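You operate a simulated robot arm through the tools that you are given. There is no shell and no other tool.

You are at the controls of a simulated robot arm. One attempt, no reset.

JOB
Put things in order on the top of the side table. At the end: the grey filter housing b stands on top of the brown liner box; the orange probe stands where the yellow mixer stood; the round blue mould is on the grey grease tin; the yellow mixer stands where the round blue mould stood; whatever was shut is shut again. Leave all else as you found it, and nothing knocked over. Set down upright: round blue mould.

It is judged by the outcome, as a careful person would: the job done as asked, and still so three seconds after it is handed in. It fails if anything else is knocked over, pushed out of place, dropped, spilled or broken.

ROBOT AND FRAMES
A 7-joint arm with a two-finger parallel gripper, fixed in place. Base frame: the origin is at the foot of the arm, x ahead of it, y to its left, z up; the work surface is at about z = 0. Lengths are in m, angles in degrees, forces in N, time in s.
With the tool pointing down near the work surface it reaches from about 0.24 to 0.62 m from the base axis. Its first joint turns from -66.0 to 66.0 degrees. Payload 2.6 kg.
The TCP is the grasp point between the finger pads, 0.03 m short of the fingertips. In the tool frame z runs along the fingers and y along their closing line. Largest opening 0.094 m; finger width 0.028, thickness 0.01; the body of the gripper, 0.05 by 0.096 m, starts 0.055 m behind the TCP.
Orientation is that of the tool frame in the base frame, as a unit quaternion [x, y, z, w]. With the fingers straight down and closing along the base's y, the tool's x points along the base's -x, its y along +y and its z along -z.

CONTROLS
- The arm moves only by the tool nudge_tool. Its argument "plan" is a list of rows, each a list of 7 numbers: the shift along the tool's x, y, z in m, then the turn, a rotation vector about the tool's x, y, z in rad, then the gripper command, from -1 (shut) to 1 (fully open), values between in proportion. In form: [[x, y, z, wx, wy, wz, hand], ...]. A call has 1 to 20 rows; each row shifts and turns the commanded pose from where the row before left it, along the tool's axes as they then stand. A row lasts 0.2 s, in which the tool goes at most 0.05 m and 8.6 degrees; a call with a longer step from one row to the next is refused whole, and so is a gripper value outside its range. Where a pose cannot be reached the arm comes as near as it can. A force on the tool above 40 N (or 10 N above the force at the start of the call, whichever is more), or a blocked arm, ends the call early, and 0.2 s more pass. The fingers move at their own pace (about 0.072 m/s each) and stop on an object; they squeeze with about 21 N. The grip force told is the motor's: it shows also when the fingers shut on nothing. Time passes only in rows, and 0.2 s behind the last, so rows that do not move let the fingers close. The reply holds the time, the measured pose of the TCP, the force on the tool along the base axes, the opening and the grip force, in the units named above and with some noise, with the torque about the TCP (base axes, N m) and any sound that the robot's microphone picked up, and new pictures: "show" is both (left out), scene, wrist or none.
- Cameras (640 x 400 px; columns grow to the right, rows downward): "scene" is fixed at [0.057, 0.4257, 0.5656]; the picture's right is [-0.69, -0.72, 0.00], its down [-0.41, 0.39, -0.82] and it looks along [0.59, -0.57, -0.57] (base axes); focal length 311 px, centre (320, 200). "wrist" rides on the gripper at [0.076, 0.014, -0.102] in the tool frame; the picture's right is [-0.18, 0.98, 0.00], its down [-0.75, -0.14, -0.64] and it looks along [-0.63, -0.12, 0.77] (tool axes); focal length 243 px, centre (320, 200). There is no depth. A picture from a camera that has moved, and an enlarged one, comes with that camera's place and axes in the base frame and with its lens. The place of the scene camera against the robot may be out by one fixed shift of up to 0.025 m in any direction.
- enlarge(camera, box): a new picture of the part [left, top, right, bottom] of that camera's present view, enlarged. The clock stands still meanwhile.
- hand_in(): hands the job in; it is judged then, once.

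Nothing tells you positions but the pictures and the camera data. Unless the task says otherwise, let go and move clear before handing in.

The tools are called after "Emit:" as a command line: name --pt "numbers of a row" for each row, then --argument value for the rest, lists and objects as JSON in quotes. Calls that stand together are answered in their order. nudge_tool: Moves the arm, as the interface text tells. Its arguments: {"type":"object","properties":{"plan":{"type":"array","items":{"type":"array","items":{"type":"number"}}},"show":{"type":"string","enum":["both","scene","wrist","none"]}},"required":["plan"]} The other tools are called the same way: enlarge (camera, box) takes an enlarged picture of a part of a camera's view; hand_in () hands the job in.

At the start:

```text
time_s: 0.0
position: [0.3586, 0.0524, 0.3846]
ee_rot: [0.0, 1.0, 0.0, 0.0]
ft_force: [-1.0, -1.0, -0.8]
moment: [0.02, 0.0, -0.01]
opening: 0.0943
grasp_force: 0.1
```

scene: 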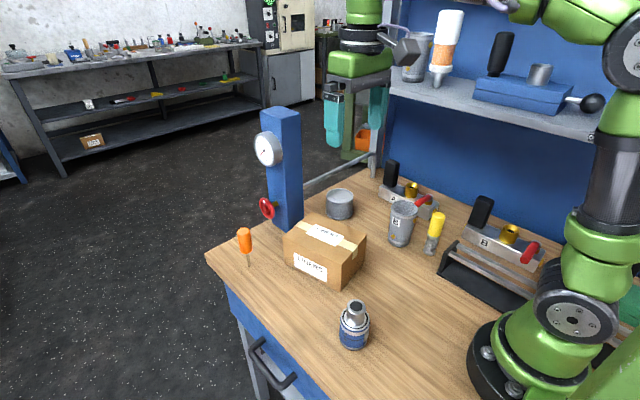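
wrist: 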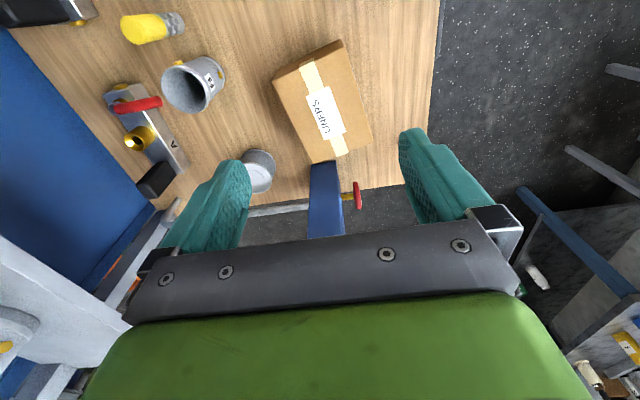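

I see a wooden table top with a brown liner box, a grey tin, a blue round thing, a yellow-headed tool, an orange probe, filter housings and cup-like items. I'll look closer before moving.

Emit:
enlarge --camera "scene" --box '[200, 150, 400, 275]'

Emit:
enlarge --camera "scene" --box '[370, 150, 570, 275]'

Emit:
enlarge --camera "scene" --box '[220, 275, 420, 400]'

Emit:
enlarge --camera "wrist" --box '[0, 0, 320, 200]'

Emit:
enlarge --camera "scene" --box '[380, 0, 640, 162]'

```text
3.20 times, centred on (300, 212) of scene
camera zoom: at [0.057, 0.4257, 0.5656], right [-0.69, -0.72, 0.0], down [-0.41, 0.39, -0.82], along [0.59, -0.57, -0.57], focal length 996 px, centre (384, 160)
```

zoom: 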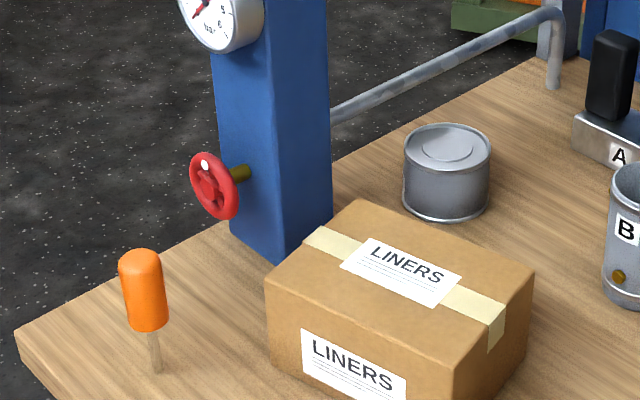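

```text
3.20 times, centred on (470, 212) of scene
camera zoom: at [0.057, 0.4257, 0.5656], right [-0.69, -0.72, 0.0], down [-0.41, 0.39, -0.82], along [0.59, -0.57, -0.57], focal length 996 px, centre (-160, 160)
```

zoom: 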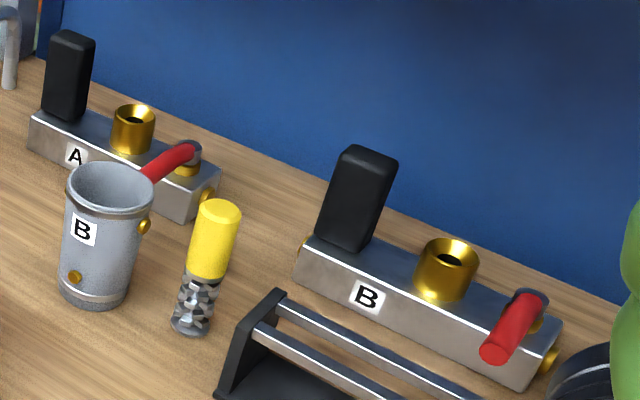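

```text
3.20 times, centred on (320, 338) of scene
camera zoom: at [0.057, 0.4257, 0.5656], right [-0.69, -0.72, 0.0], down [-0.41, 0.39, -0.82], along [0.59, -0.57, -0.57], focal length 996 px, centre (320, -240)
```

zoom: 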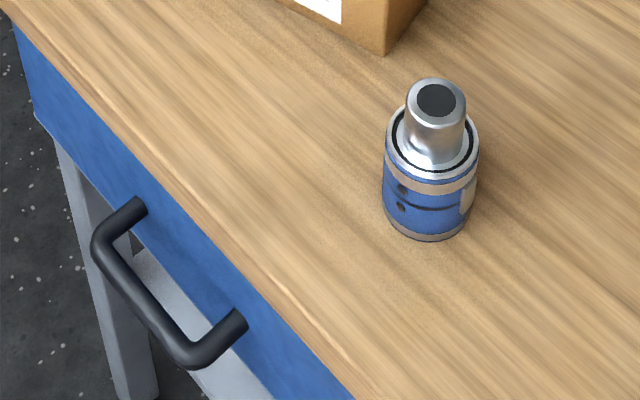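

```text
2.00 times, centred on (160, 100) of wrist
camera zoom: at [0.2807, 0.0664, 0.4868], right [0.18, 0.98, 0.0], down [0.75, -0.14, 0.64], along [0.63, -0.12, -0.77], focal length 485 px, centre (640, 400)
```

zoom: 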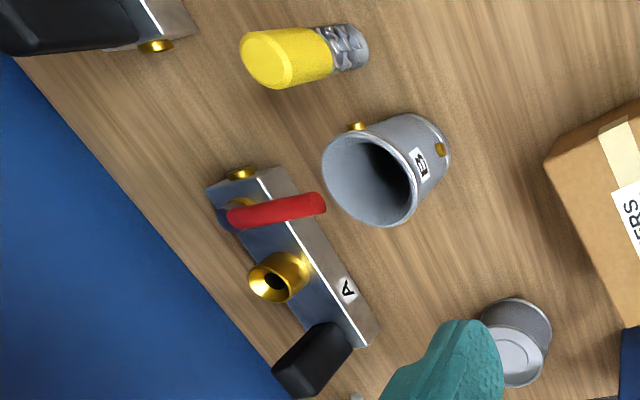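

```text
2.46 times, centred on (510, 81) of scene
camera zoom: at [0.057, 0.4257, 0.5656], right [-0.69, -0.72, 0.0], down [-0.41, 0.39, -0.82], along [0.59, -0.57, -0.57], focal length 766 px, centre (-148, 493)
```

zoom: 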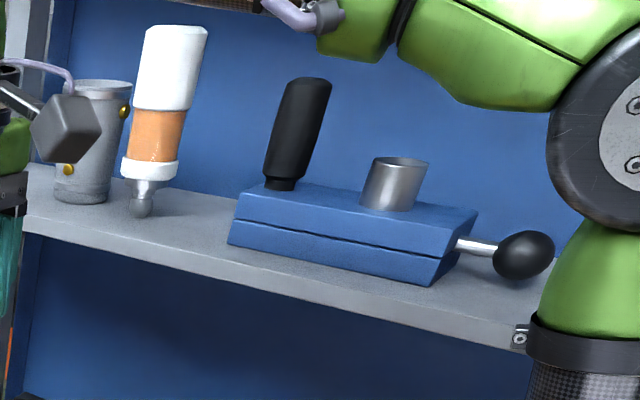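

The mould (blue cylinder with silver top) looks to be near (0.25, 0.16), the tin near (0.55, -0.12), cup-shaped housing B near (0.35, -0.15), the mixer near (0.27, -0.165) and the probe near (0.55, 0.20). The scene camera seems shifted about (0.007, -0.02). I'll go above the mould for a closer look first.

Emit:
nudge_tool --pt "0.0217 0.0215 0.0329 0 0 0 1" --pt "0.0217 0.0215 0.0329 0 0 0 1" --pt "0.0217 0.0215 0.0329 0 0 0 1" --pt "0.0217 0.0215 0.0329 0 0 0 1" --pt "0.0217 0.0215 0.0329 0 0 0 1" --pt "0 0 0 0 0 0 1"

```text
time_s: 1.4
position: [0.2516, 0.162, 0.2197]
ee_rot: [0.001, 1.0, 0.0, 0.0]
ft_force: [0.7, 0.4, -0.4]
moment: [0.02, -0.02, -0.02]
opening: 0.094
grasp_force: 0.1
camera wrist: at [0.1753, 0.1756, 0.3212], right [0.18, 0.98, 0.0], down [0.75, -0.14, 0.64], along [0.63, -0.12, -0.77], focal length 243 px, centre (320, 200)
```

scene: 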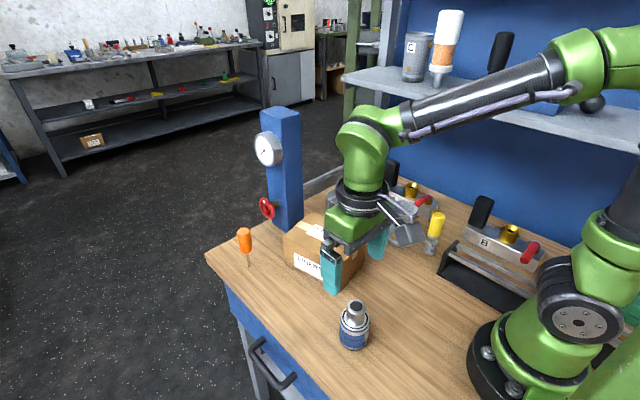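
wrist: 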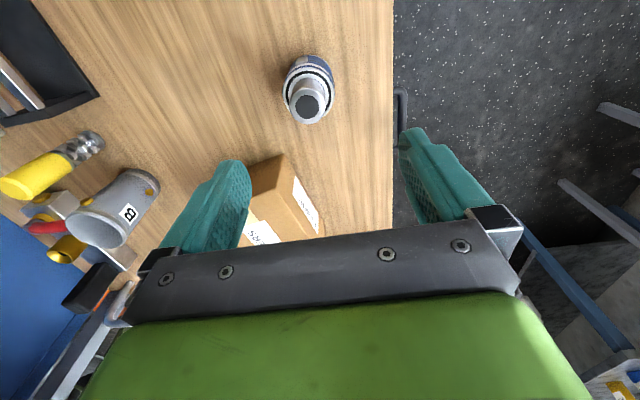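

The shelf cup now shows a label "C", so the cups are a lettered set. I'll enlarge to examine the mould and labels.

Emit:
enlarge --camera "wrist" --box '[228, 20, 388, 120]'

Emit:
enlarge --camera "scene" --box '[380, 0, 540, 100]'

Emit:
enlarge --camera "wrist" --box '[0, 100, 240, 250]'

Emit:
enlarge --camera "scene" --box '[300, 280, 400, 360]'

Emit:
enlarge --camera "scene" --box '[205, 200, 285, 280]'

```text
4.00 times, centred on (308, 70) of wrist
camera zoom: at [0.1753, 0.1756, 0.3212], right [0.18, 0.98, 0.0], down [0.75, -0.14, 0.64], along [0.63, -0.12, -0.77], focal length 970 px, centre (368, 720)
```

zoom: 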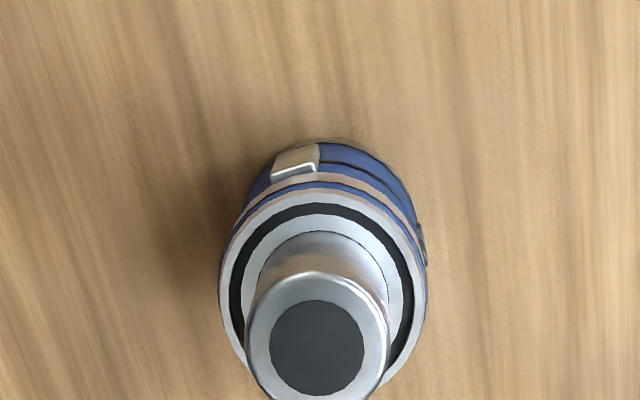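

```text
4.00 times, centred on (460, 50) of scene
camera zoom: at [0.057, 0.4257, 0.5656], right [-0.69, -0.72, 0.0], down [-0.41, 0.39, -0.82], along [0.59, -0.57, -0.57], focal length 1245 px, centre (-240, 800)
```

zoom: 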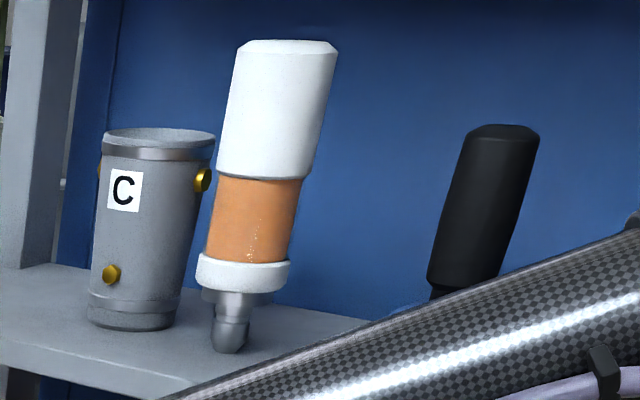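

```text
2.67 times, centred on (120, 175) of wrist
camera zoom: at [0.1753, 0.1756, 0.3212], right [0.18, 0.98, 0.0], down [0.75, -0.14, 0.64], along [0.63, -0.12, -0.77], focal length 647 px, centre (853, 267)
```

zoom: 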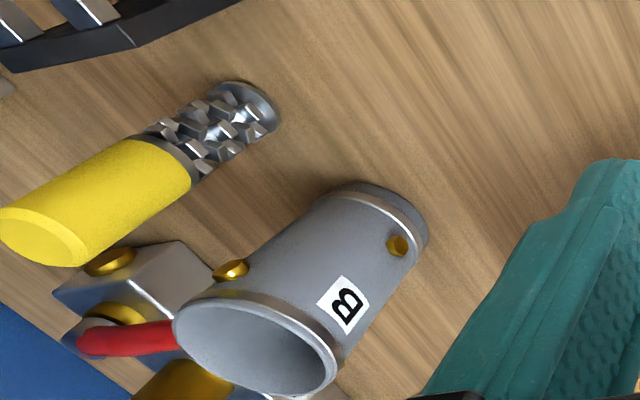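

```text
5.00 times, centred on (350, 320) of scene
camera zoom: at [0.057, 0.4257, 0.5656], right [-0.69, -0.72, 0.0], down [-0.41, 0.39, -0.82], along [0.59, -0.57, -0.57], focal length 1556 px, centre (170, -400)
```

zoom: 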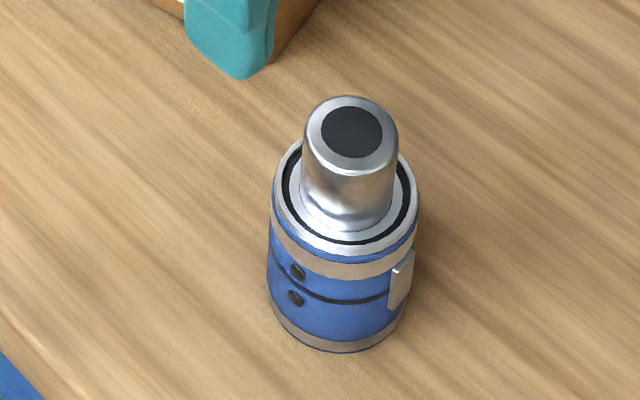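

```text
5.00 times, centred on (245, 240) of scene
camera zoom: at [0.057, 0.4257, 0.5656], right [-0.69, -0.72, 0.0], down [-0.41, 0.39, -0.82], along [0.59, -0.57, -0.57], focal length 1556 px, centre (695, 0)
```

zoom: 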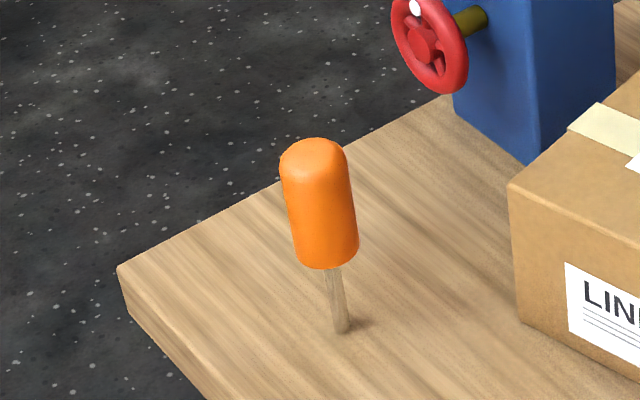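

The round mould has a latch tab on its -x side and two buttons on its +y side, so I'll grip its body diagonally (closing line at 135°) near (0.244, 0.151). The body top should be at about z = 0.065 and the knob top at about 0.108. Next I centre over it, turn, and look.

Emit:
nudge_tool --pt "0.0076 -0.011 0.01 0 0 0 1" --pt "0 0 0 0 0 -0.1309 1" --pt "0 0 0 0 0 -0.1309 1" --pt "0 0 0 0 0 -0.1309 1" --pt "0 0 0 0 0 -0.1309 1" --pt "0 0 0 0 0 -0.1309 1" --pt "0 0 0 0 0 -0.1309 1" --pt "0 0 0 0 0 0 1"

```text
time_s: 3.2
position: [0.2421, 0.1494, 0.2104]
ee_rot: [-0.384, 0.924, 0.0, 0.001]
ft_force: [-0.2, -0.1, -0.3]
moment: [0.0, -0.01, 0.0]
opening: 0.0939
grasp_force: 0.0
camera wrist: at [0.177, 0.1049, 0.3129], right [-0.57, 0.82, 0.0], down [0.63, 0.43, 0.64], along [0.53, 0.36, -0.77], focal length 243 px, centre (320, 200)
```

scene: 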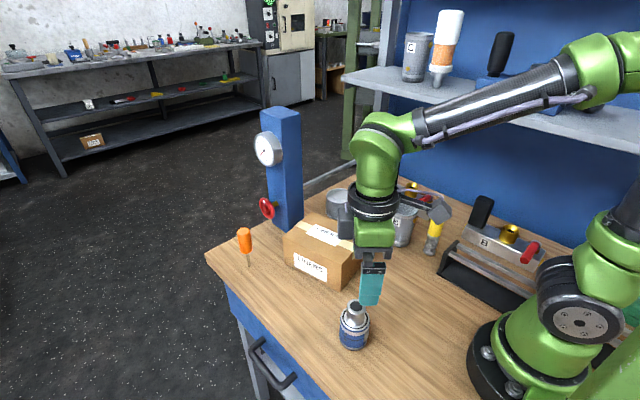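
wrist: 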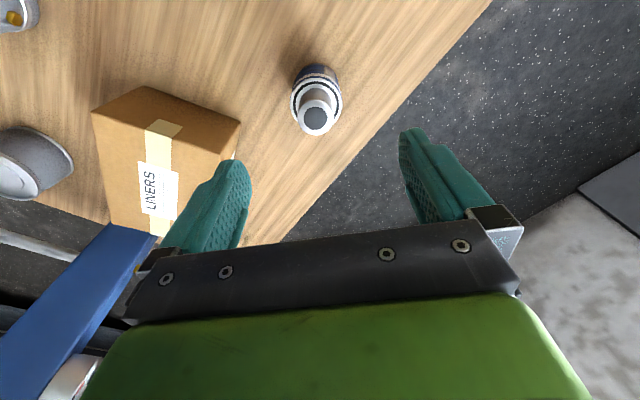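

Good, the tool is turned; I'll enlarge to refine the mould's centre from this new direction.

Emit:
enlarge --camera "wrist" --box '[237, 45, 397, 145]'

Emit:
enlarge --camera "wrist" --box '[0, 50, 320, 250]'

```text
4.00 times, centred on (317, 95) of wrist
camera zoom: at [0.177, 0.1049, 0.3129], right [-0.57, 0.82, 0.0], down [0.63, 0.43, 0.64], along [0.53, 0.36, -0.77], focal length 970 px, centre (332, 620)
```

zoom: 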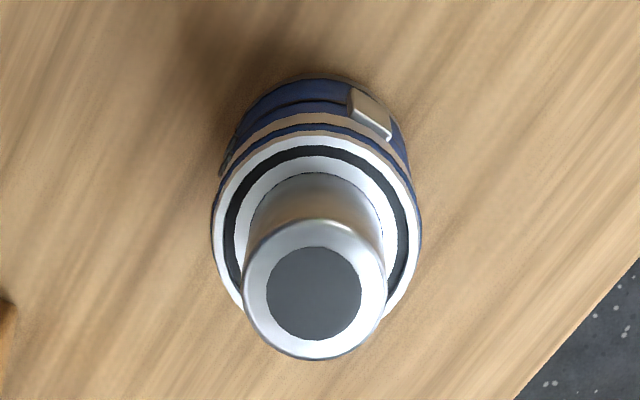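

```text
2.00 times, centred on (160, 150) of wrist
camera zoom: at [0.177, 0.1049, 0.3129], right [-0.57, 0.82, 0.0], down [0.63, 0.43, 0.64], along [0.53, 0.36, -0.77], focal length 485 px, centre (640, 300)
```

zoom: 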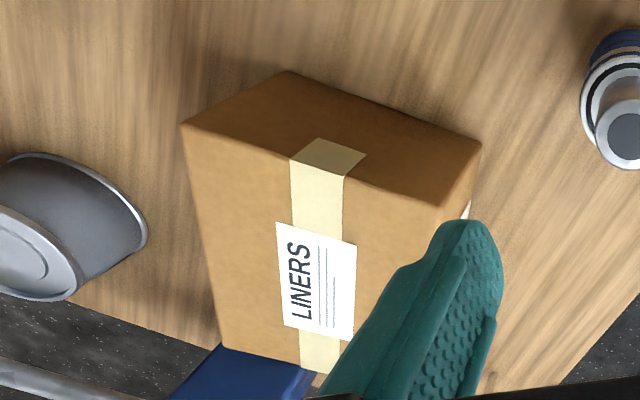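

The mould's centre refines to about (0.244, 0.147). I'll descend to z ≈ 0.060 around it.

Emit:
nudge_tool --pt "0.0006 -0.0033 0.04 0 0 0 1" --pt "0 0 0.04 0 0 0 1" --pt "0 0 0.04 0 0 0 1" --pt "0 0 0.03 0 0 0 1" --pt "0 0 0 0 0 0 1"

```text
time_s: 4.4
position: [0.2434, 0.1458, 0.0622]
ee_rot: [-0.382, 0.924, 0.0, 0.0]
ft_force: [0.6, -0.9, 0.9]
moment: [-0.02, 0.0, 0.01]
opening: 0.0941
grasp_force: 0.1
camera wrist: at [0.1786, 0.1022, 0.1646], right [-0.56, 0.83, 0.0], down [0.63, 0.43, 0.64], along [0.53, 0.36, -0.77], focal length 243 px, centre (320, 200)
```

scene: 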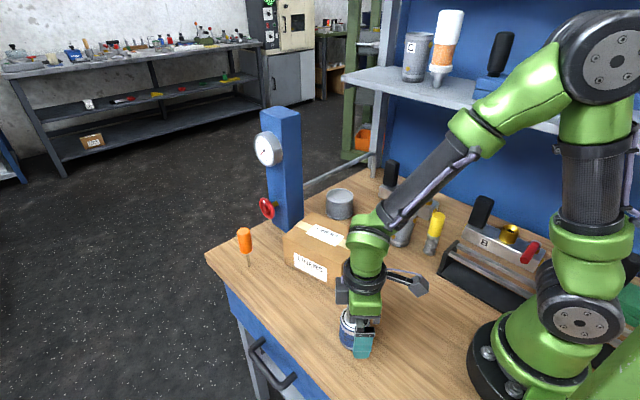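
wrist: 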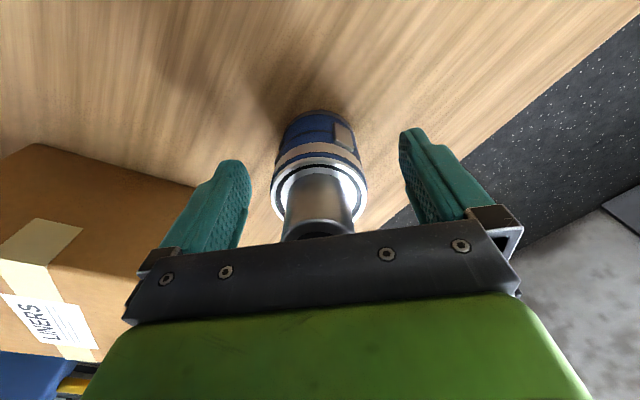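

The mould sits centred between the fingers. Now I close on it.

Emit:
nudge_tool --pt "0 0 0 0 0 0 -1" --pt "0 0 0 0 0 0 -1" --pt "0 0 0 0 0 0 -1" --pt "0 0 0 0 0 0 -1"

```text
time_s: 5.4
position: [0.2433, 0.1459, 0.0621]
ee_rot: [-0.383, 0.924, 0.0, 0.0]
ft_force: [0.7, 0.8, -0.8]
moment: [0.01, -0.05, -0.01]
opening: 0.0565
grasp_force: 21.0
camera wrist: at [0.1786, 0.1021, 0.1649], right [-0.56, 0.83, 0.0], down [0.63, 0.43, 0.64], along [0.53, 0.36, -0.77], focal length 243 px, centre (320, 200)
```

scene: 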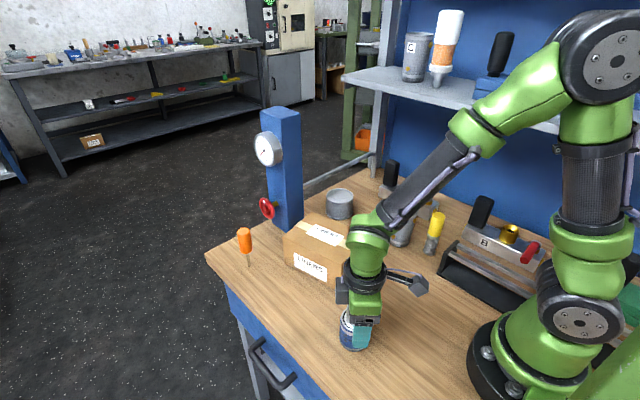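
wrist: 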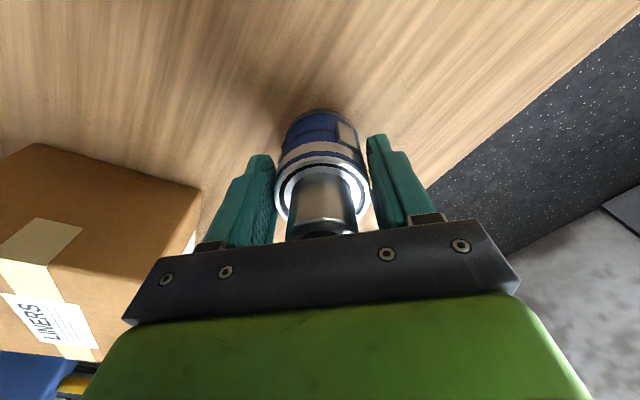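

Gripped at opening 0.0565. I'll lift gently and check the load.

Emit:
nudge_tool --pt "0 0 -0.01 0 0 0 -1" --pt "0 0 -0.02 0 0 0 -1" --pt "0 0 -0.03 0 0 0 -1" --pt "0 0 0 0 0 0 -1"

```text
time_s: 6.4
position: [0.2423, 0.1457, 0.1198]
ee_rot: [-0.383, 0.924, 0.0, 0.0]
ft_force: [-0.1, -0.5, -2.1]
moment: [-0.06, 0.05, 0.01]
opening: 0.0565
grasp_force: 20.7
camera wrist: at [0.1793, 0.1019, 0.2231], right [-0.56, 0.83, 0.0], down [0.63, 0.43, 0.64], along [0.53, 0.36, -0.77], focal length 243 px, centre (320, 200)
```

scene: 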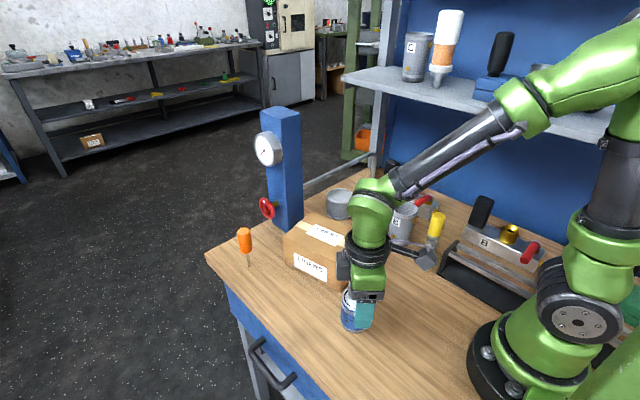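
wrist: 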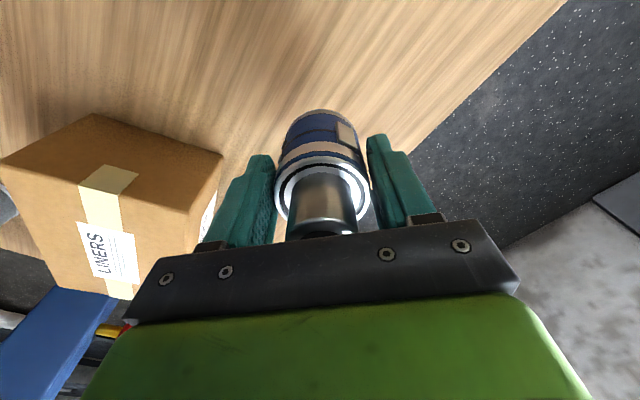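

The mould is light and held firmly. I'll raise it, turn back to yaw 0, and move toward the tin with a lateral offset so the camera can see the tin past the mould.

Emit:
nudge_tool --pt "0 0 -0.03 0 0 0.1309 -1" --pt "0 0 -0.03 0 0 0.1309 -1" --pt "0 0 -0.03 0 0 0.1309 -1" --pt "0 0 -0.03 0 0 0.1309 -1" --pt "0 0 -0.03 0 0 0.1309 -1" --pt "0 0 -0.03 0 0 0.1309 -1" --pt "-0.03225 -0.022 0.005 0 0 0 -1" --pt "-0.03225 -0.022 0.005 0 0 0 -1" --pt "-0.03225 -0.022 0.005 0 0 0 -1" --pt "-0.03225 -0.022 0.005 0 0 0 -1" --pt "-0.03225 -0.022 0.005 0 0 0 -1" --pt "-0.03225 -0.022 0.005 0 0 0 -1" --pt "-0.03225 -0.022 0.005 0 0 0 -1" --pt "-0.03225 -0.022 0.005 0 0 0 -1" --pt "0 0 0 0 0 0 -1"

```text
time_s: 9.6
position: [0.5015, -0.0318, 0.2595]
ee_rot: [0.0, 1.0, 0.0, 0.001]
ft_force: [-0.7, 0.8, -2.6]
moment: [0.02, 0.03, -0.01]
opening: 0.0565
grasp_force: 20.4
camera wrist: at [0.425, -0.0173, 0.3631], right [0.18, 0.98, 0.0], down [0.75, -0.14, 0.64], along [0.63, -0.12, -0.77], focal length 243 px, centre (320, 200)
```

scene: 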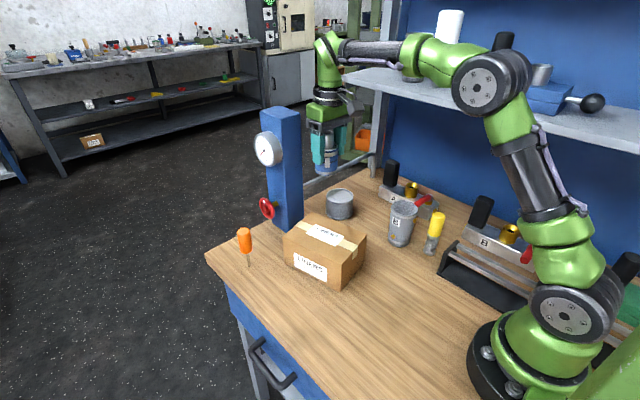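
wrist: 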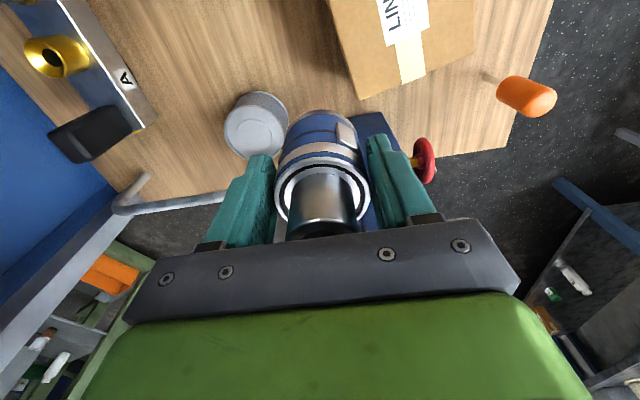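

I can see the tin left of the held mould. I'll enlarge to localise it.

Emit:
enlarge --camera "wrist" --box '[180, 70, 340, 170]'

Emit:
enlarge --camera "scene" --box '[290, 160, 390, 222]'

Emit:
enlarge --camera "wrist" --box '[320, 0, 640, 200]'

```text
4.00 times, centred on (260, 120) of wrist
camera zoom: at [0.425, -0.0173, 0.3631], right [0.18, 0.98, 0.0], down [0.75, -0.14, 0.64], along [0.63, -0.12, -0.77], focal length 970 px, centre (560, 520)
```

zoom: 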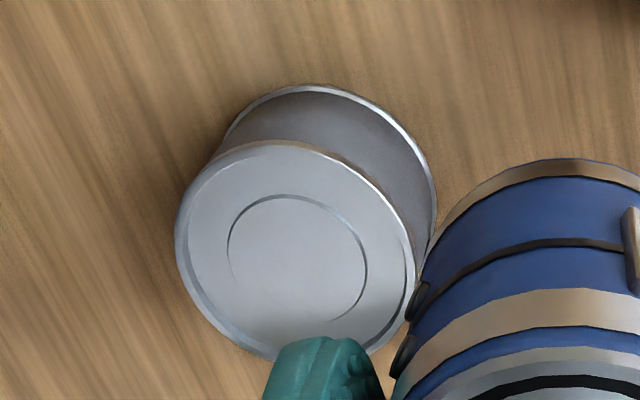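

```text
6.40 times, centred on (340, 191) of scene
camera zoom: at [0.057, 0.4256, 0.5656], right [-0.69, -0.72, 0.0], down [-0.41, 0.39, -0.82], along [0.59, -0.57, -0.57], focal length 1992 px, centre (192, 258)
```

zoom: 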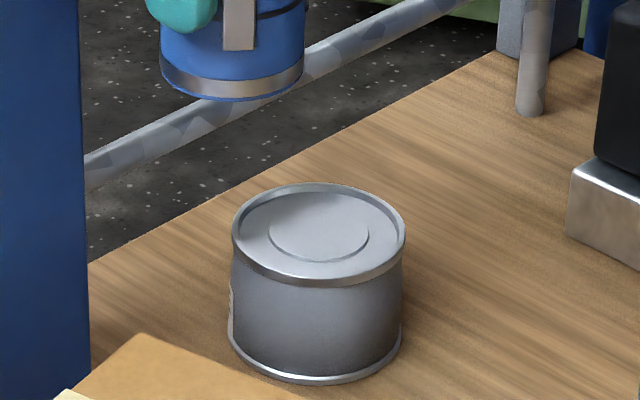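

```text
2.00 times, centred on (480, 100) of wrist
camera zoom: at [0.425, -0.0173, 0.3631], right [0.18, 0.98, 0.0], down [0.75, -0.14, 0.64], along [0.63, -0.12, -0.77], focal length 485 px, centre (0, 400)
```

zoom: 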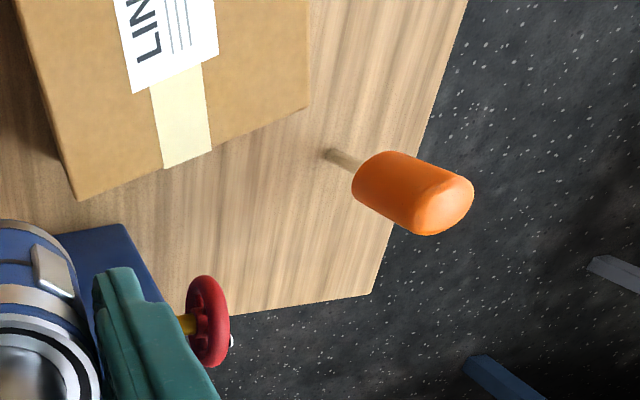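

The tin works out at about (0.5435, -0.127), radius about 0.04, top about 0.061. I'll move the mould over it and hold at a safe height.

Emit:
nudge_tool --pt "-0.014 -0.0317 0.02 0 0 0 -1" --pt "-0.014 -0.0317 0.02 0 0 0 -1" --pt "-0.014 -0.0318 0.02 0 0 0 -1" --pt "0 0 0.03 0 0 0 -1" --pt "0 0 0 0 0 0 -1"

```text
time_s: 10.8
position: [0.5454, -0.1248, 0.1681]
ee_rot: [0.0, 1.0, 0.0, 0.0]
ft_force: [0.0, 0.4, -3.5]
moment: [0.01, 0.04, -0.03]
opening: 0.0563
grasp_force: 20.8
camera wrist: at [0.4681, -0.1111, 0.2704], right [0.18, 0.98, 0.0], down [0.75, -0.14, 0.64], along [0.63, -0.12, -0.77], focal length 243 px, centre (320, 200)
```

scene: 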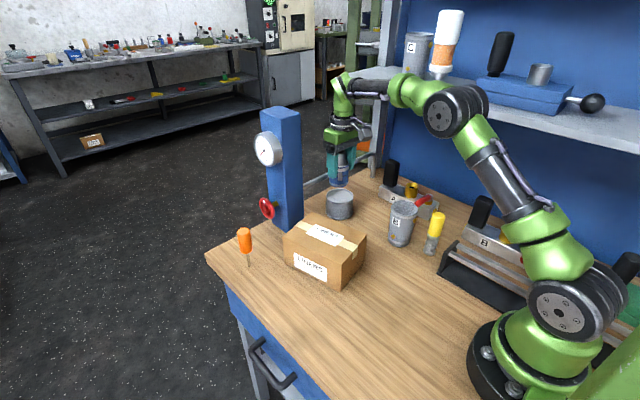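
wrist: 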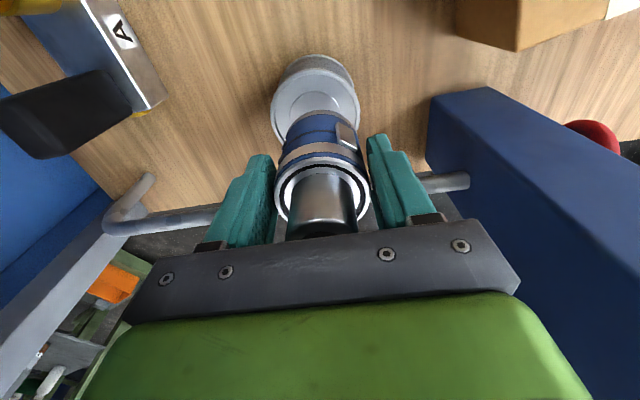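

The tin is visible just above the mould in the wrist view. I'll enlarge both views to check alignment.

Emit:
enlarge --camera "wrist" --box '[240, 40, 400, 140]'

Emit:
enlarge --camera "scene" --box '[290, 160, 390, 222]'

```text
4.00 times, centred on (320, 90) of wrist
camera zoom: at [0.4681, -0.1111, 0.2704], right [0.18, 0.98, 0.0], down [0.75, -0.14, 0.64], along [0.63, -0.12, -0.77], focal length 970 px, centre (320, 640)
```

zoom: 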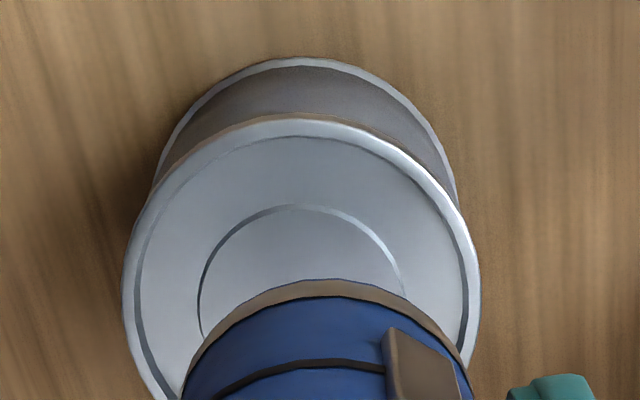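

```text
6.40 times, centred on (340, 191) of scene
camera zoom: at [0.057, 0.4256, 0.5656], right [-0.69, -0.72, 0.0], down [-0.41, 0.39, -0.82], along [0.59, -0.57, -0.57], focal length 1992 px, centre (192, 258)
```

zoom: 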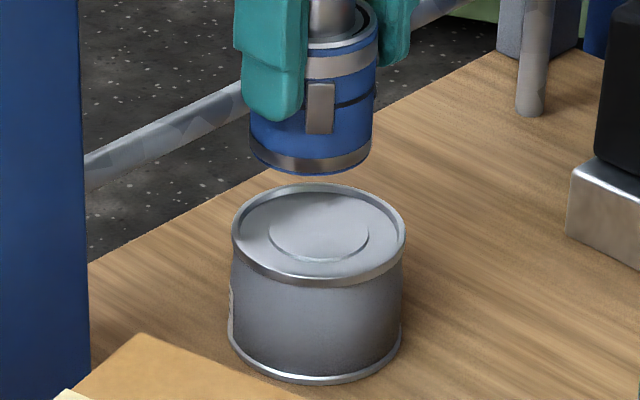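

The mould is about 5 mm off toward +y and +x relative to the tin's centre; I'll correct that and lower to just above the lid.

Emit:
nudge_tool --pt "0.002 -0.0048 0 0 0 0 -1" --pt "0 0 0.02 0 0 0 -1" --pt "0 0 0.018 0 0 0 -1" --pt "0 0 0 0 0 0 -1"

Emit:
enlarge --camera "scene" --box '[290, 160, 390, 222]'

Emit:
enlarge --camera "wrist" --box '[240, 60, 400, 160]'

```text
time_s: 11.8
position: [0.5403, -0.13, 0.1315]
ee_rot: [0.0, 1.0, 0.0, 0.0]
ft_force: [0.3, 0.2, -3.5]
moment: [-0.01, 0.02, 0.0]
opening: 0.0563
grasp_force: 21.1
camera wrist: at [0.464, -0.1155, 0.2344], right [0.18, 0.98, 0.0], down [0.75, -0.14, 0.64], along [0.63, -0.12, -0.77], focal length 243 px, centre (320, 200)
```

scene: 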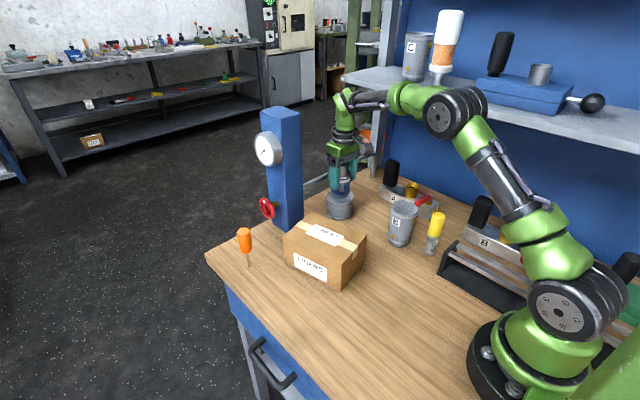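
wrist: 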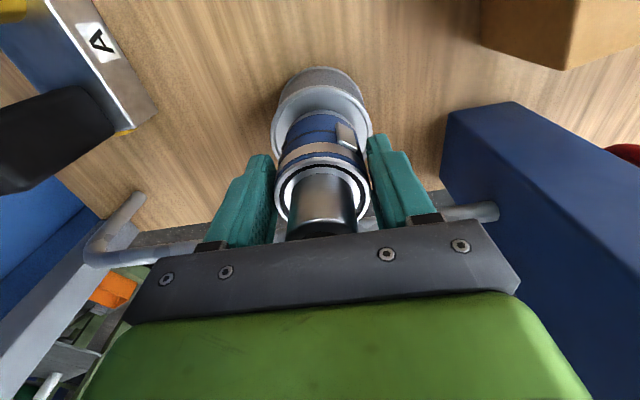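

```text
6.40 times, centred on (340, 191) of scene
camera zoom: at [0.057, 0.4257, 0.5656], right [-0.69, -0.72, 0.0], down [-0.41, 0.39, -0.82], along [0.59, -0.57, -0.57], focal length 1992 px, centre (192, 258)
```

zoom: 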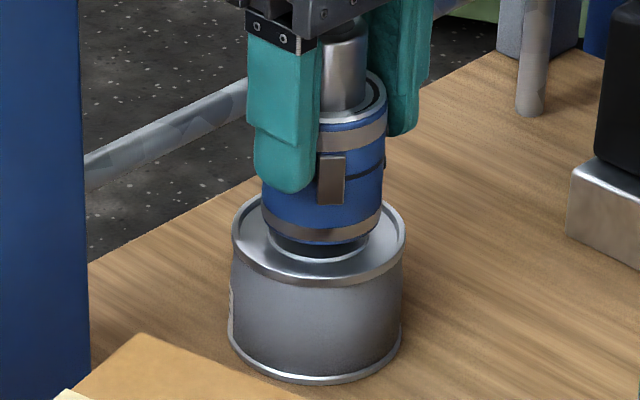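

```text
4.00 times, centred on (320, 110) of wrist
camera zoom: at [0.464, -0.1155, 0.2344], right [0.18, 0.98, 0.0], down [0.75, -0.14, 0.64], along [0.63, -0.12, -0.77], focal length 970 px, centre (320, 560)
```

zoom: 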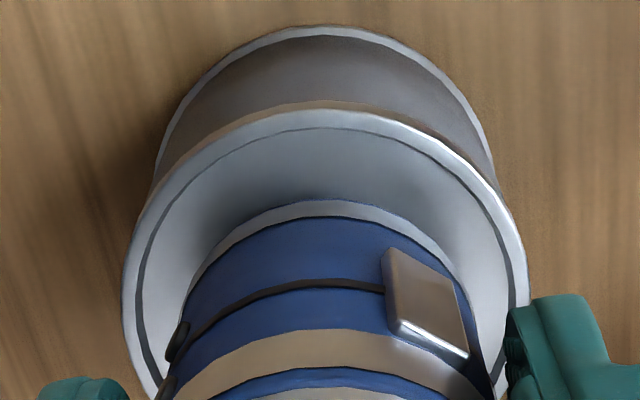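

Both views agree the mould is within a few mm of the tin's centre. I'll lower in small steps, watching the force.

Emit:
nudge_tool --pt "0 0 0.003 0 0 0 -1" --pt "0 0 0.003 0 0 0 -1" --pt "0 0 0 0 0 0 -1" --show "none"

Emit:
enlarge --camera "scene" --box '[290, 160, 390, 222]'

```text
time_s: 12.6
position: [0.5393, -0.1302, 0.1259]
ee_rot: [0.001, 1.0, 0.0, 0.0]
ft_force: [0.0, -0.6, -3.4]
moment: [-0.02, 0.01, -0.01]
opening: 0.0565
grasp_force: 20.9
```

```text
6.40 times, centred on (340, 191) of scene
camera zoom: at [0.057, 0.4257, 0.5656], right [-0.69, -0.72, 0.0], down [-0.41, 0.39, -0.82], along [0.59, -0.57, -0.57], focal length 1992 px, centre (192, 258)
```

zoom: 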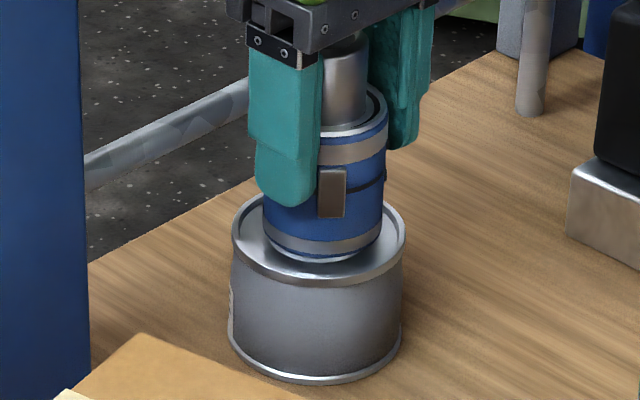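

Still floating slightly above the lid; I'll keep lowering by small steps.

Emit:
nudge_tool --pt "0 0 0.002 0 0 0 -1" --pt "0 0 0 0 0 0 -1" --show "none"

Emit:
nudge_tool --pt "0 0 0.0015 0 0 0 -1" --pt "0 0 0 0 0 0 -1" --show "none"

Emit:
enlarge --camera "scene" --box '[290, 160, 390, 222]'

```text
time_s: 13.2
position: [0.5401, -0.1297, 0.1235]
ee_rot: [-0.001, 1.0, -0.001, 0.0]
ft_force: [0.9, 0.1, -3.3]
moment: [0.0, 0.03, 0.02]
opening: 0.0565
grasp_force: 20.6
```

```text
time_s: 13.8
position: [0.5414, -0.1299, 0.122]
ee_rot: [0.0, 1.0, 0.0, -0.001]
ft_force: [-0.1, 0.1, -1.8]
moment: [-0.01, 0.01, 0.01]
opening: 0.0562
grasp_force: 21.3
```

```text
6.40 times, centred on (340, 191) of scene
camera zoom: at [0.057, 0.4257, 0.5656], right [-0.69, -0.72, 0.0], down [-0.41, 0.39, -0.82], along [0.59, -0.57, -0.57], focal length 1992 px, centre (192, 258)
```

zoom: 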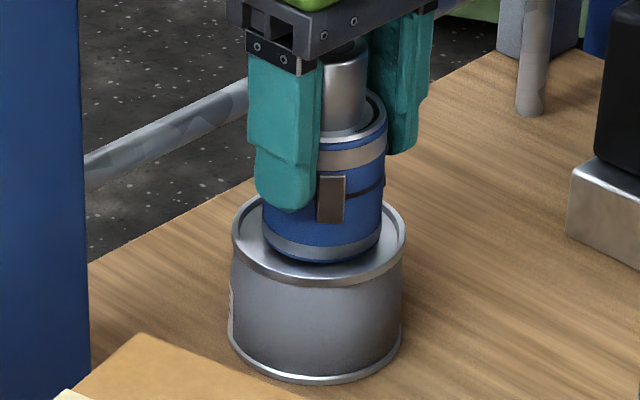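

The load is dropping (−3.4 → −1.8 N), suggesting contact is near. One more small step.

Emit:
nudge_tool --pt "0 0 0.001 0 0 0 -1" --pt "0 0 0 0 0 0 -1" --show "none"

```text
time_s: 14.4
position: [0.5414, -0.1296, 0.1227]
ee_rot: [0.0, 1.0, 0.0, 0.0]
ft_force: [-2.1, 0.5, 4.1]
moment: [-0.03, 0.14, -0.05]
opening: 0.0563
grasp_force: 20.8
```

Contact is confirmed (+4 N). I'll open the fingers and check that the mould stands.

Emit:
nudge_tool --pt "0 0 0 0 0 0 0.5" --pt "0 0 0 0 0 0 0.9" --pt "0 0 0 0 0 0 0.9" --pt "0 0 0 0 0 0 0.9"

Emit:
enlarge --camera "scene" --box '[290, 160, 390, 222]'

```text
time_s: 15.4
position: [0.5416, -0.1302, 0.1222]
ee_rot: [0.001, 1.0, 0.0, 0.0]
ft_force: [0.0, -0.7, 0.1]
moment: [0.01, 0.0, -0.03]
opening: 0.0895
grasp_force: 0.1
camera wrist: at [0.4641, -0.1158, 0.2242], right [0.18, 0.98, 0.0], down [0.75, -0.14, 0.64], along [0.63, -0.12, -0.77], focal length 243 px, centre (320, 200)
```

scene: 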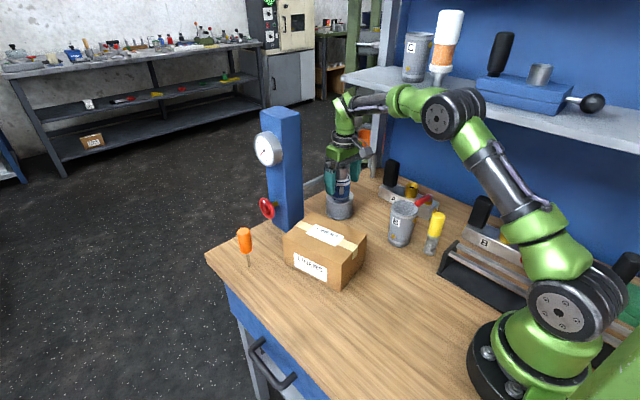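
wrist: 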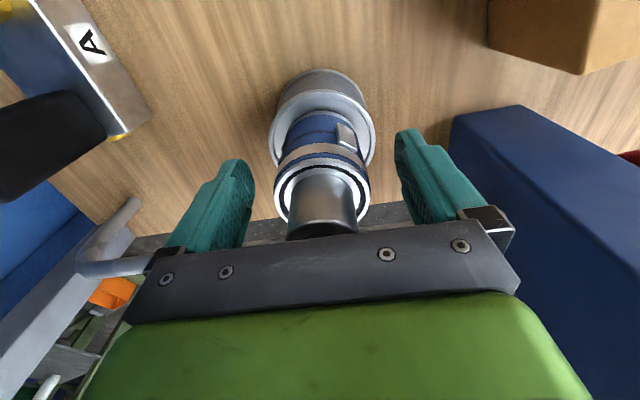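

```text
6.40 times, centred on (340, 191) of scene
camera zoom: at [0.057, 0.4257, 0.5656], right [-0.69, -0.72, 0.0], down [-0.41, 0.39, -0.82], along [0.59, -0.57, -0.57], focal length 1992 px, centre (192, 258)
```

zoom: 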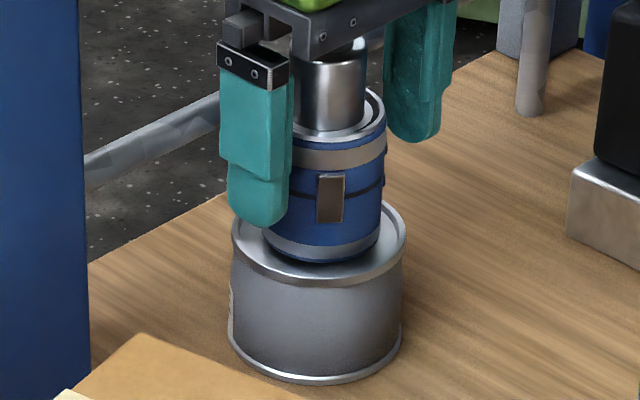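

The mould stands upright on the tin. I'll rise straight up and then go to look at the yellow mixer.

Emit:
nudge_tool --pt "0 0 -0.02 0 0 0 0.9" --pt "0 0 -0.04 0 0 0 0.9" --pt "0 0 -0.045 0 0 0 0.9" --pt "0 0 -0.045 0 0 0 0.9" --pt "0.0444 0 0 0 0 0 0.9" --pt "0.0444 0 0 0 0 0 0.9" --pt "0.0444 0 0 0 0 0 0.9" --pt "0.0444 0 0 0 0 0 0.9" --pt "0.0444 0 0 0 0 0 0.9" --pt "0.0444 0 0 0 0 0 0.9" --pt "0 0 0 0 0 0 0.9"

Emit:
enlarge --camera "wrist" --box '[160, 0, 480, 200]'

Emit:
enlarge --camera "scene" --box '[290, 140, 390, 222]'

```text
time_s: 17.8
position: [0.2726, -0.1293, 0.2725]
ee_rot: [0.001, 1.0, 0.0, 0.0]
ft_force: [0.1, 0.1, -0.6]
moment: [-0.02, -0.01, 0.01]
opening: 0.0891
grasp_force: 0.1
camera wrist: at [0.1961, -0.1139, 0.3755], right [0.19, 0.98, 0.0], down [0.75, -0.14, 0.64], along [0.63, -0.12, -0.77], focal length 243 px, centre (320, 200)
```

scene: 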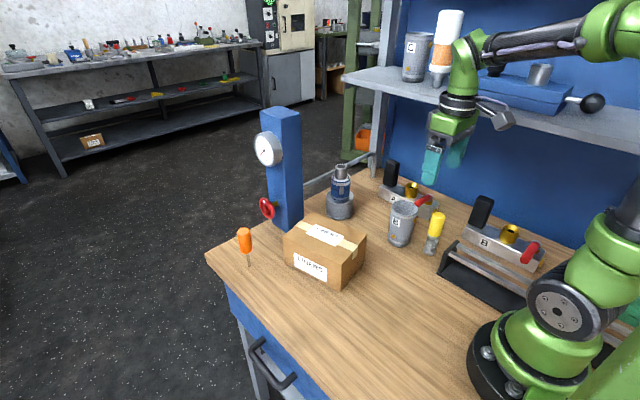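
wrist: 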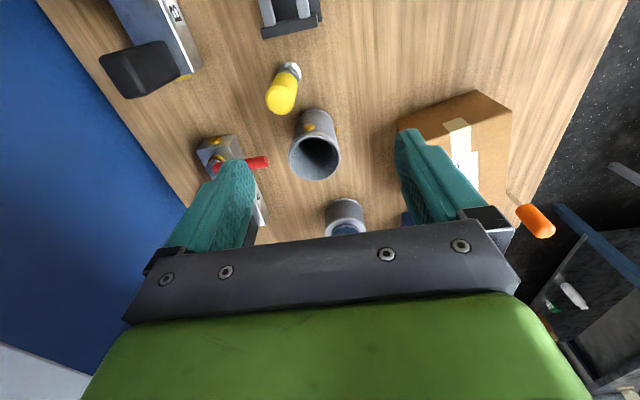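

```text
2.00 times, centred on (320, 100) of wrist
camera zoom: at [0.1961, -0.1139, 0.3755], right [0.19, 0.98, 0.0], down [0.75, -0.14, 0.64], along [0.63, -0.12, -0.77], focal length 485 px, centre (320, 400)
```

zoom: 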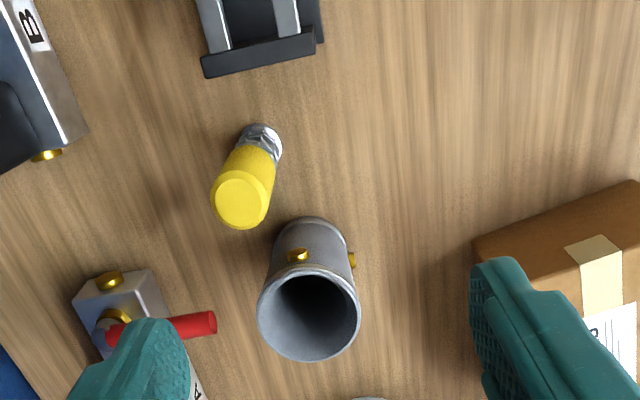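

```text
4.88 times, centred on (340, 181) of scene
camera zoom: at [0.057, 0.4257, 0.5656], right [-0.69, -0.72, 0.0], down [-0.41, 0.39, -0.82], along [0.59, -0.57, -0.57], focal length 1519 px, centre (222, 293)
```

zoom: 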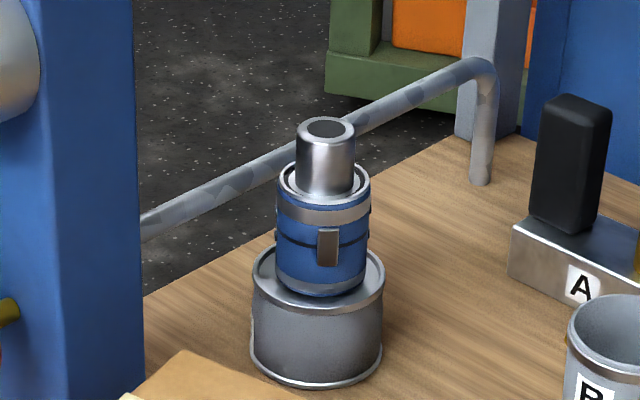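

The mould is well seated on the tin. The mixer is near (0.268, -0.168), about 0.12 tall, with a 0.03 handle; closing along y passes freely between the rack and the cup. I'll move right above it to verify.

Emit:
nudge_tool --pt "0.0016 -0.0129 0.0308 0 0 0 0.9" --pt "0.0015 -0.0129 0.0308 0 0 0 0.9" --pt "0.0015 -0.0129 0.0309 0 0 0 0.9" --pt "0 0 0 0 0 0 0.9" --show "wrist"

Emit:
enlarge --camera "wrist" --box '[240, 50, 400, 150]'

Emit:
enlarge --camera "scene" --box '[380, 170, 500, 270]'

```text
time_s: 18.8
position: [0.2708, -0.1674, 0.1803]
ee_rot: [0.0, 1.0, 0.0, -0.001]
ft_force: [-0.2, 0.4, 0.3]
moment: [-0.01, -0.01, -0.02]
opening: 0.0894
grasp_force: 0.1
camera wrist: at [0.1929, -0.1536, 0.2817], right [0.18, 0.98, 0.0], down [0.75, -0.14, 0.64], along [0.63, -0.12, -0.77], focal length 243 px, centre (320, 200)
```

wrist: 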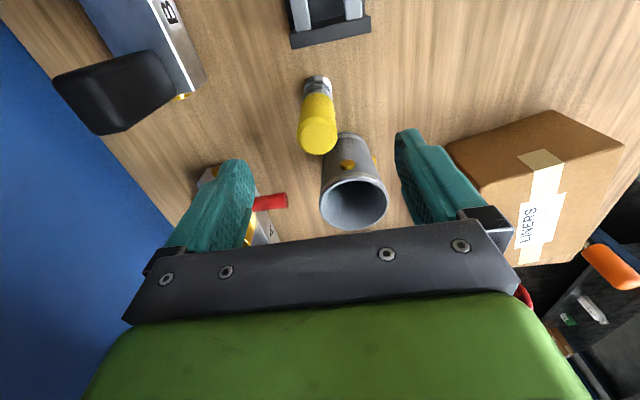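

```text
4.00 times, centred on (320, 100) of wrist
camera zoom: at [0.1929, -0.1536, 0.2817], right [0.18, 0.98, 0.0], down [0.75, -0.14, 0.64], along [0.63, -0.12, -0.77], focal length 970 px, centre (320, 600)
```

zoom: 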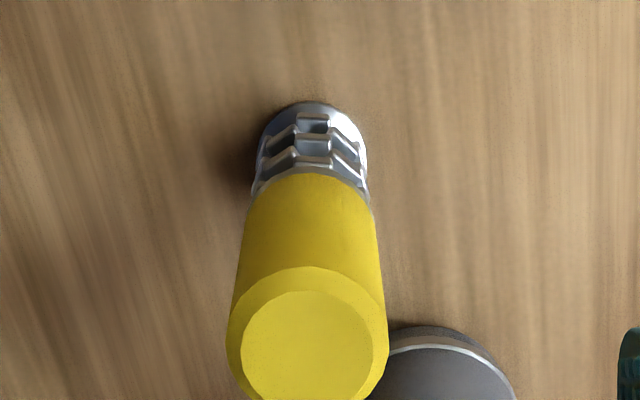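

```text
4.00 times, centred on (440, 220) of scene
camera zoom: at [0.057, 0.4257, 0.5656], right [-0.69, -0.72, 0.0], down [-0.41, 0.39, -0.82], along [0.59, -0.57, -0.57], focal length 1245 px, centre (-160, 120)
```

zoom: 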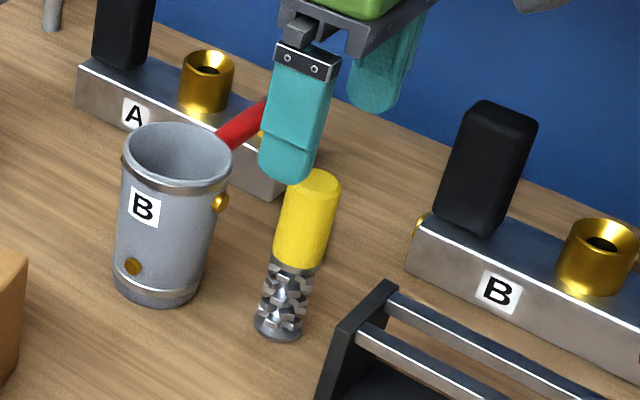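

The mixer centre refines to (0.2684, -0.1698), height about 0.117. I'll lower to grip its yellow handle.

Emit:
nudge_tool --pt "0.0024 -0.0024 0.02 0 0 0 0.6" --pt "0 0 0.025 0 0 0 0.6" --pt "0 0 0.025 0 0 0 0.6" --pt "0 0 0.022 0 0 0 0.6" --pt "0 0 0 0 0 0 0.6"

Emit:
enlarge --camera "scene" --box '[380, 170, 500, 270]'

```text
time_s: 20.0
position: [0.267, -0.1709, 0.0868]
ee_rot: [0.001, 1.0, -0.001, -0.001]
ft_force: [-0.4, -0.4, 0.9]
moment: [0.02, -0.04, -0.04]
opening: 0.0753
grasp_force: 0.0
camera wrist: at [0.1909, -0.1569, 0.1897], right [0.19, 0.98, 0.0], down [0.75, -0.14, 0.64], along [0.63, -0.12, -0.77], focal length 243 px, centre (320, 200)
```

scene: 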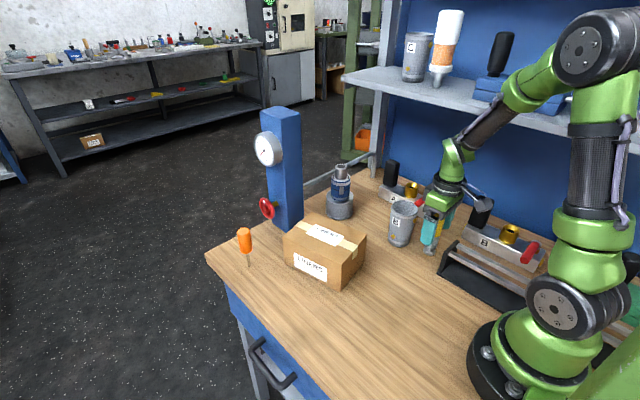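
wrist: 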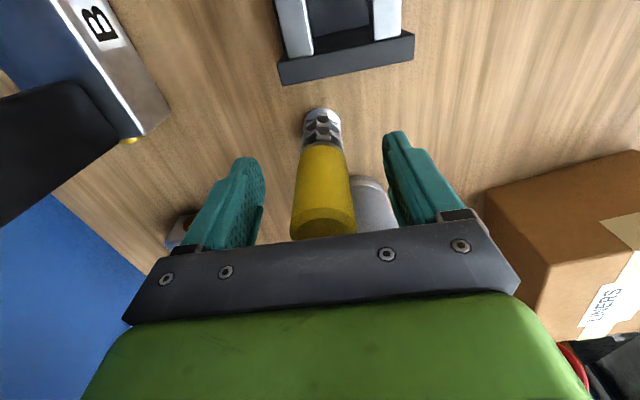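

```text
4.00 times, centred on (440, 220) of scene
camera zoom: at [0.057, 0.4257, 0.5656], right [-0.69, -0.72, 0.0], down [-0.41, 0.39, -0.82], along [0.59, -0.57, -0.57], focal length 1245 px, centre (-160, 120)
```

zoom: 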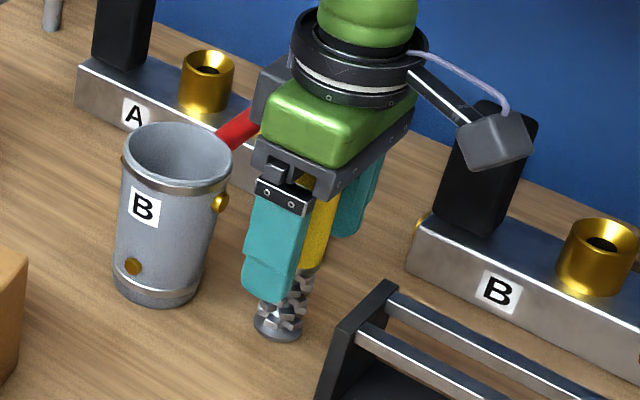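

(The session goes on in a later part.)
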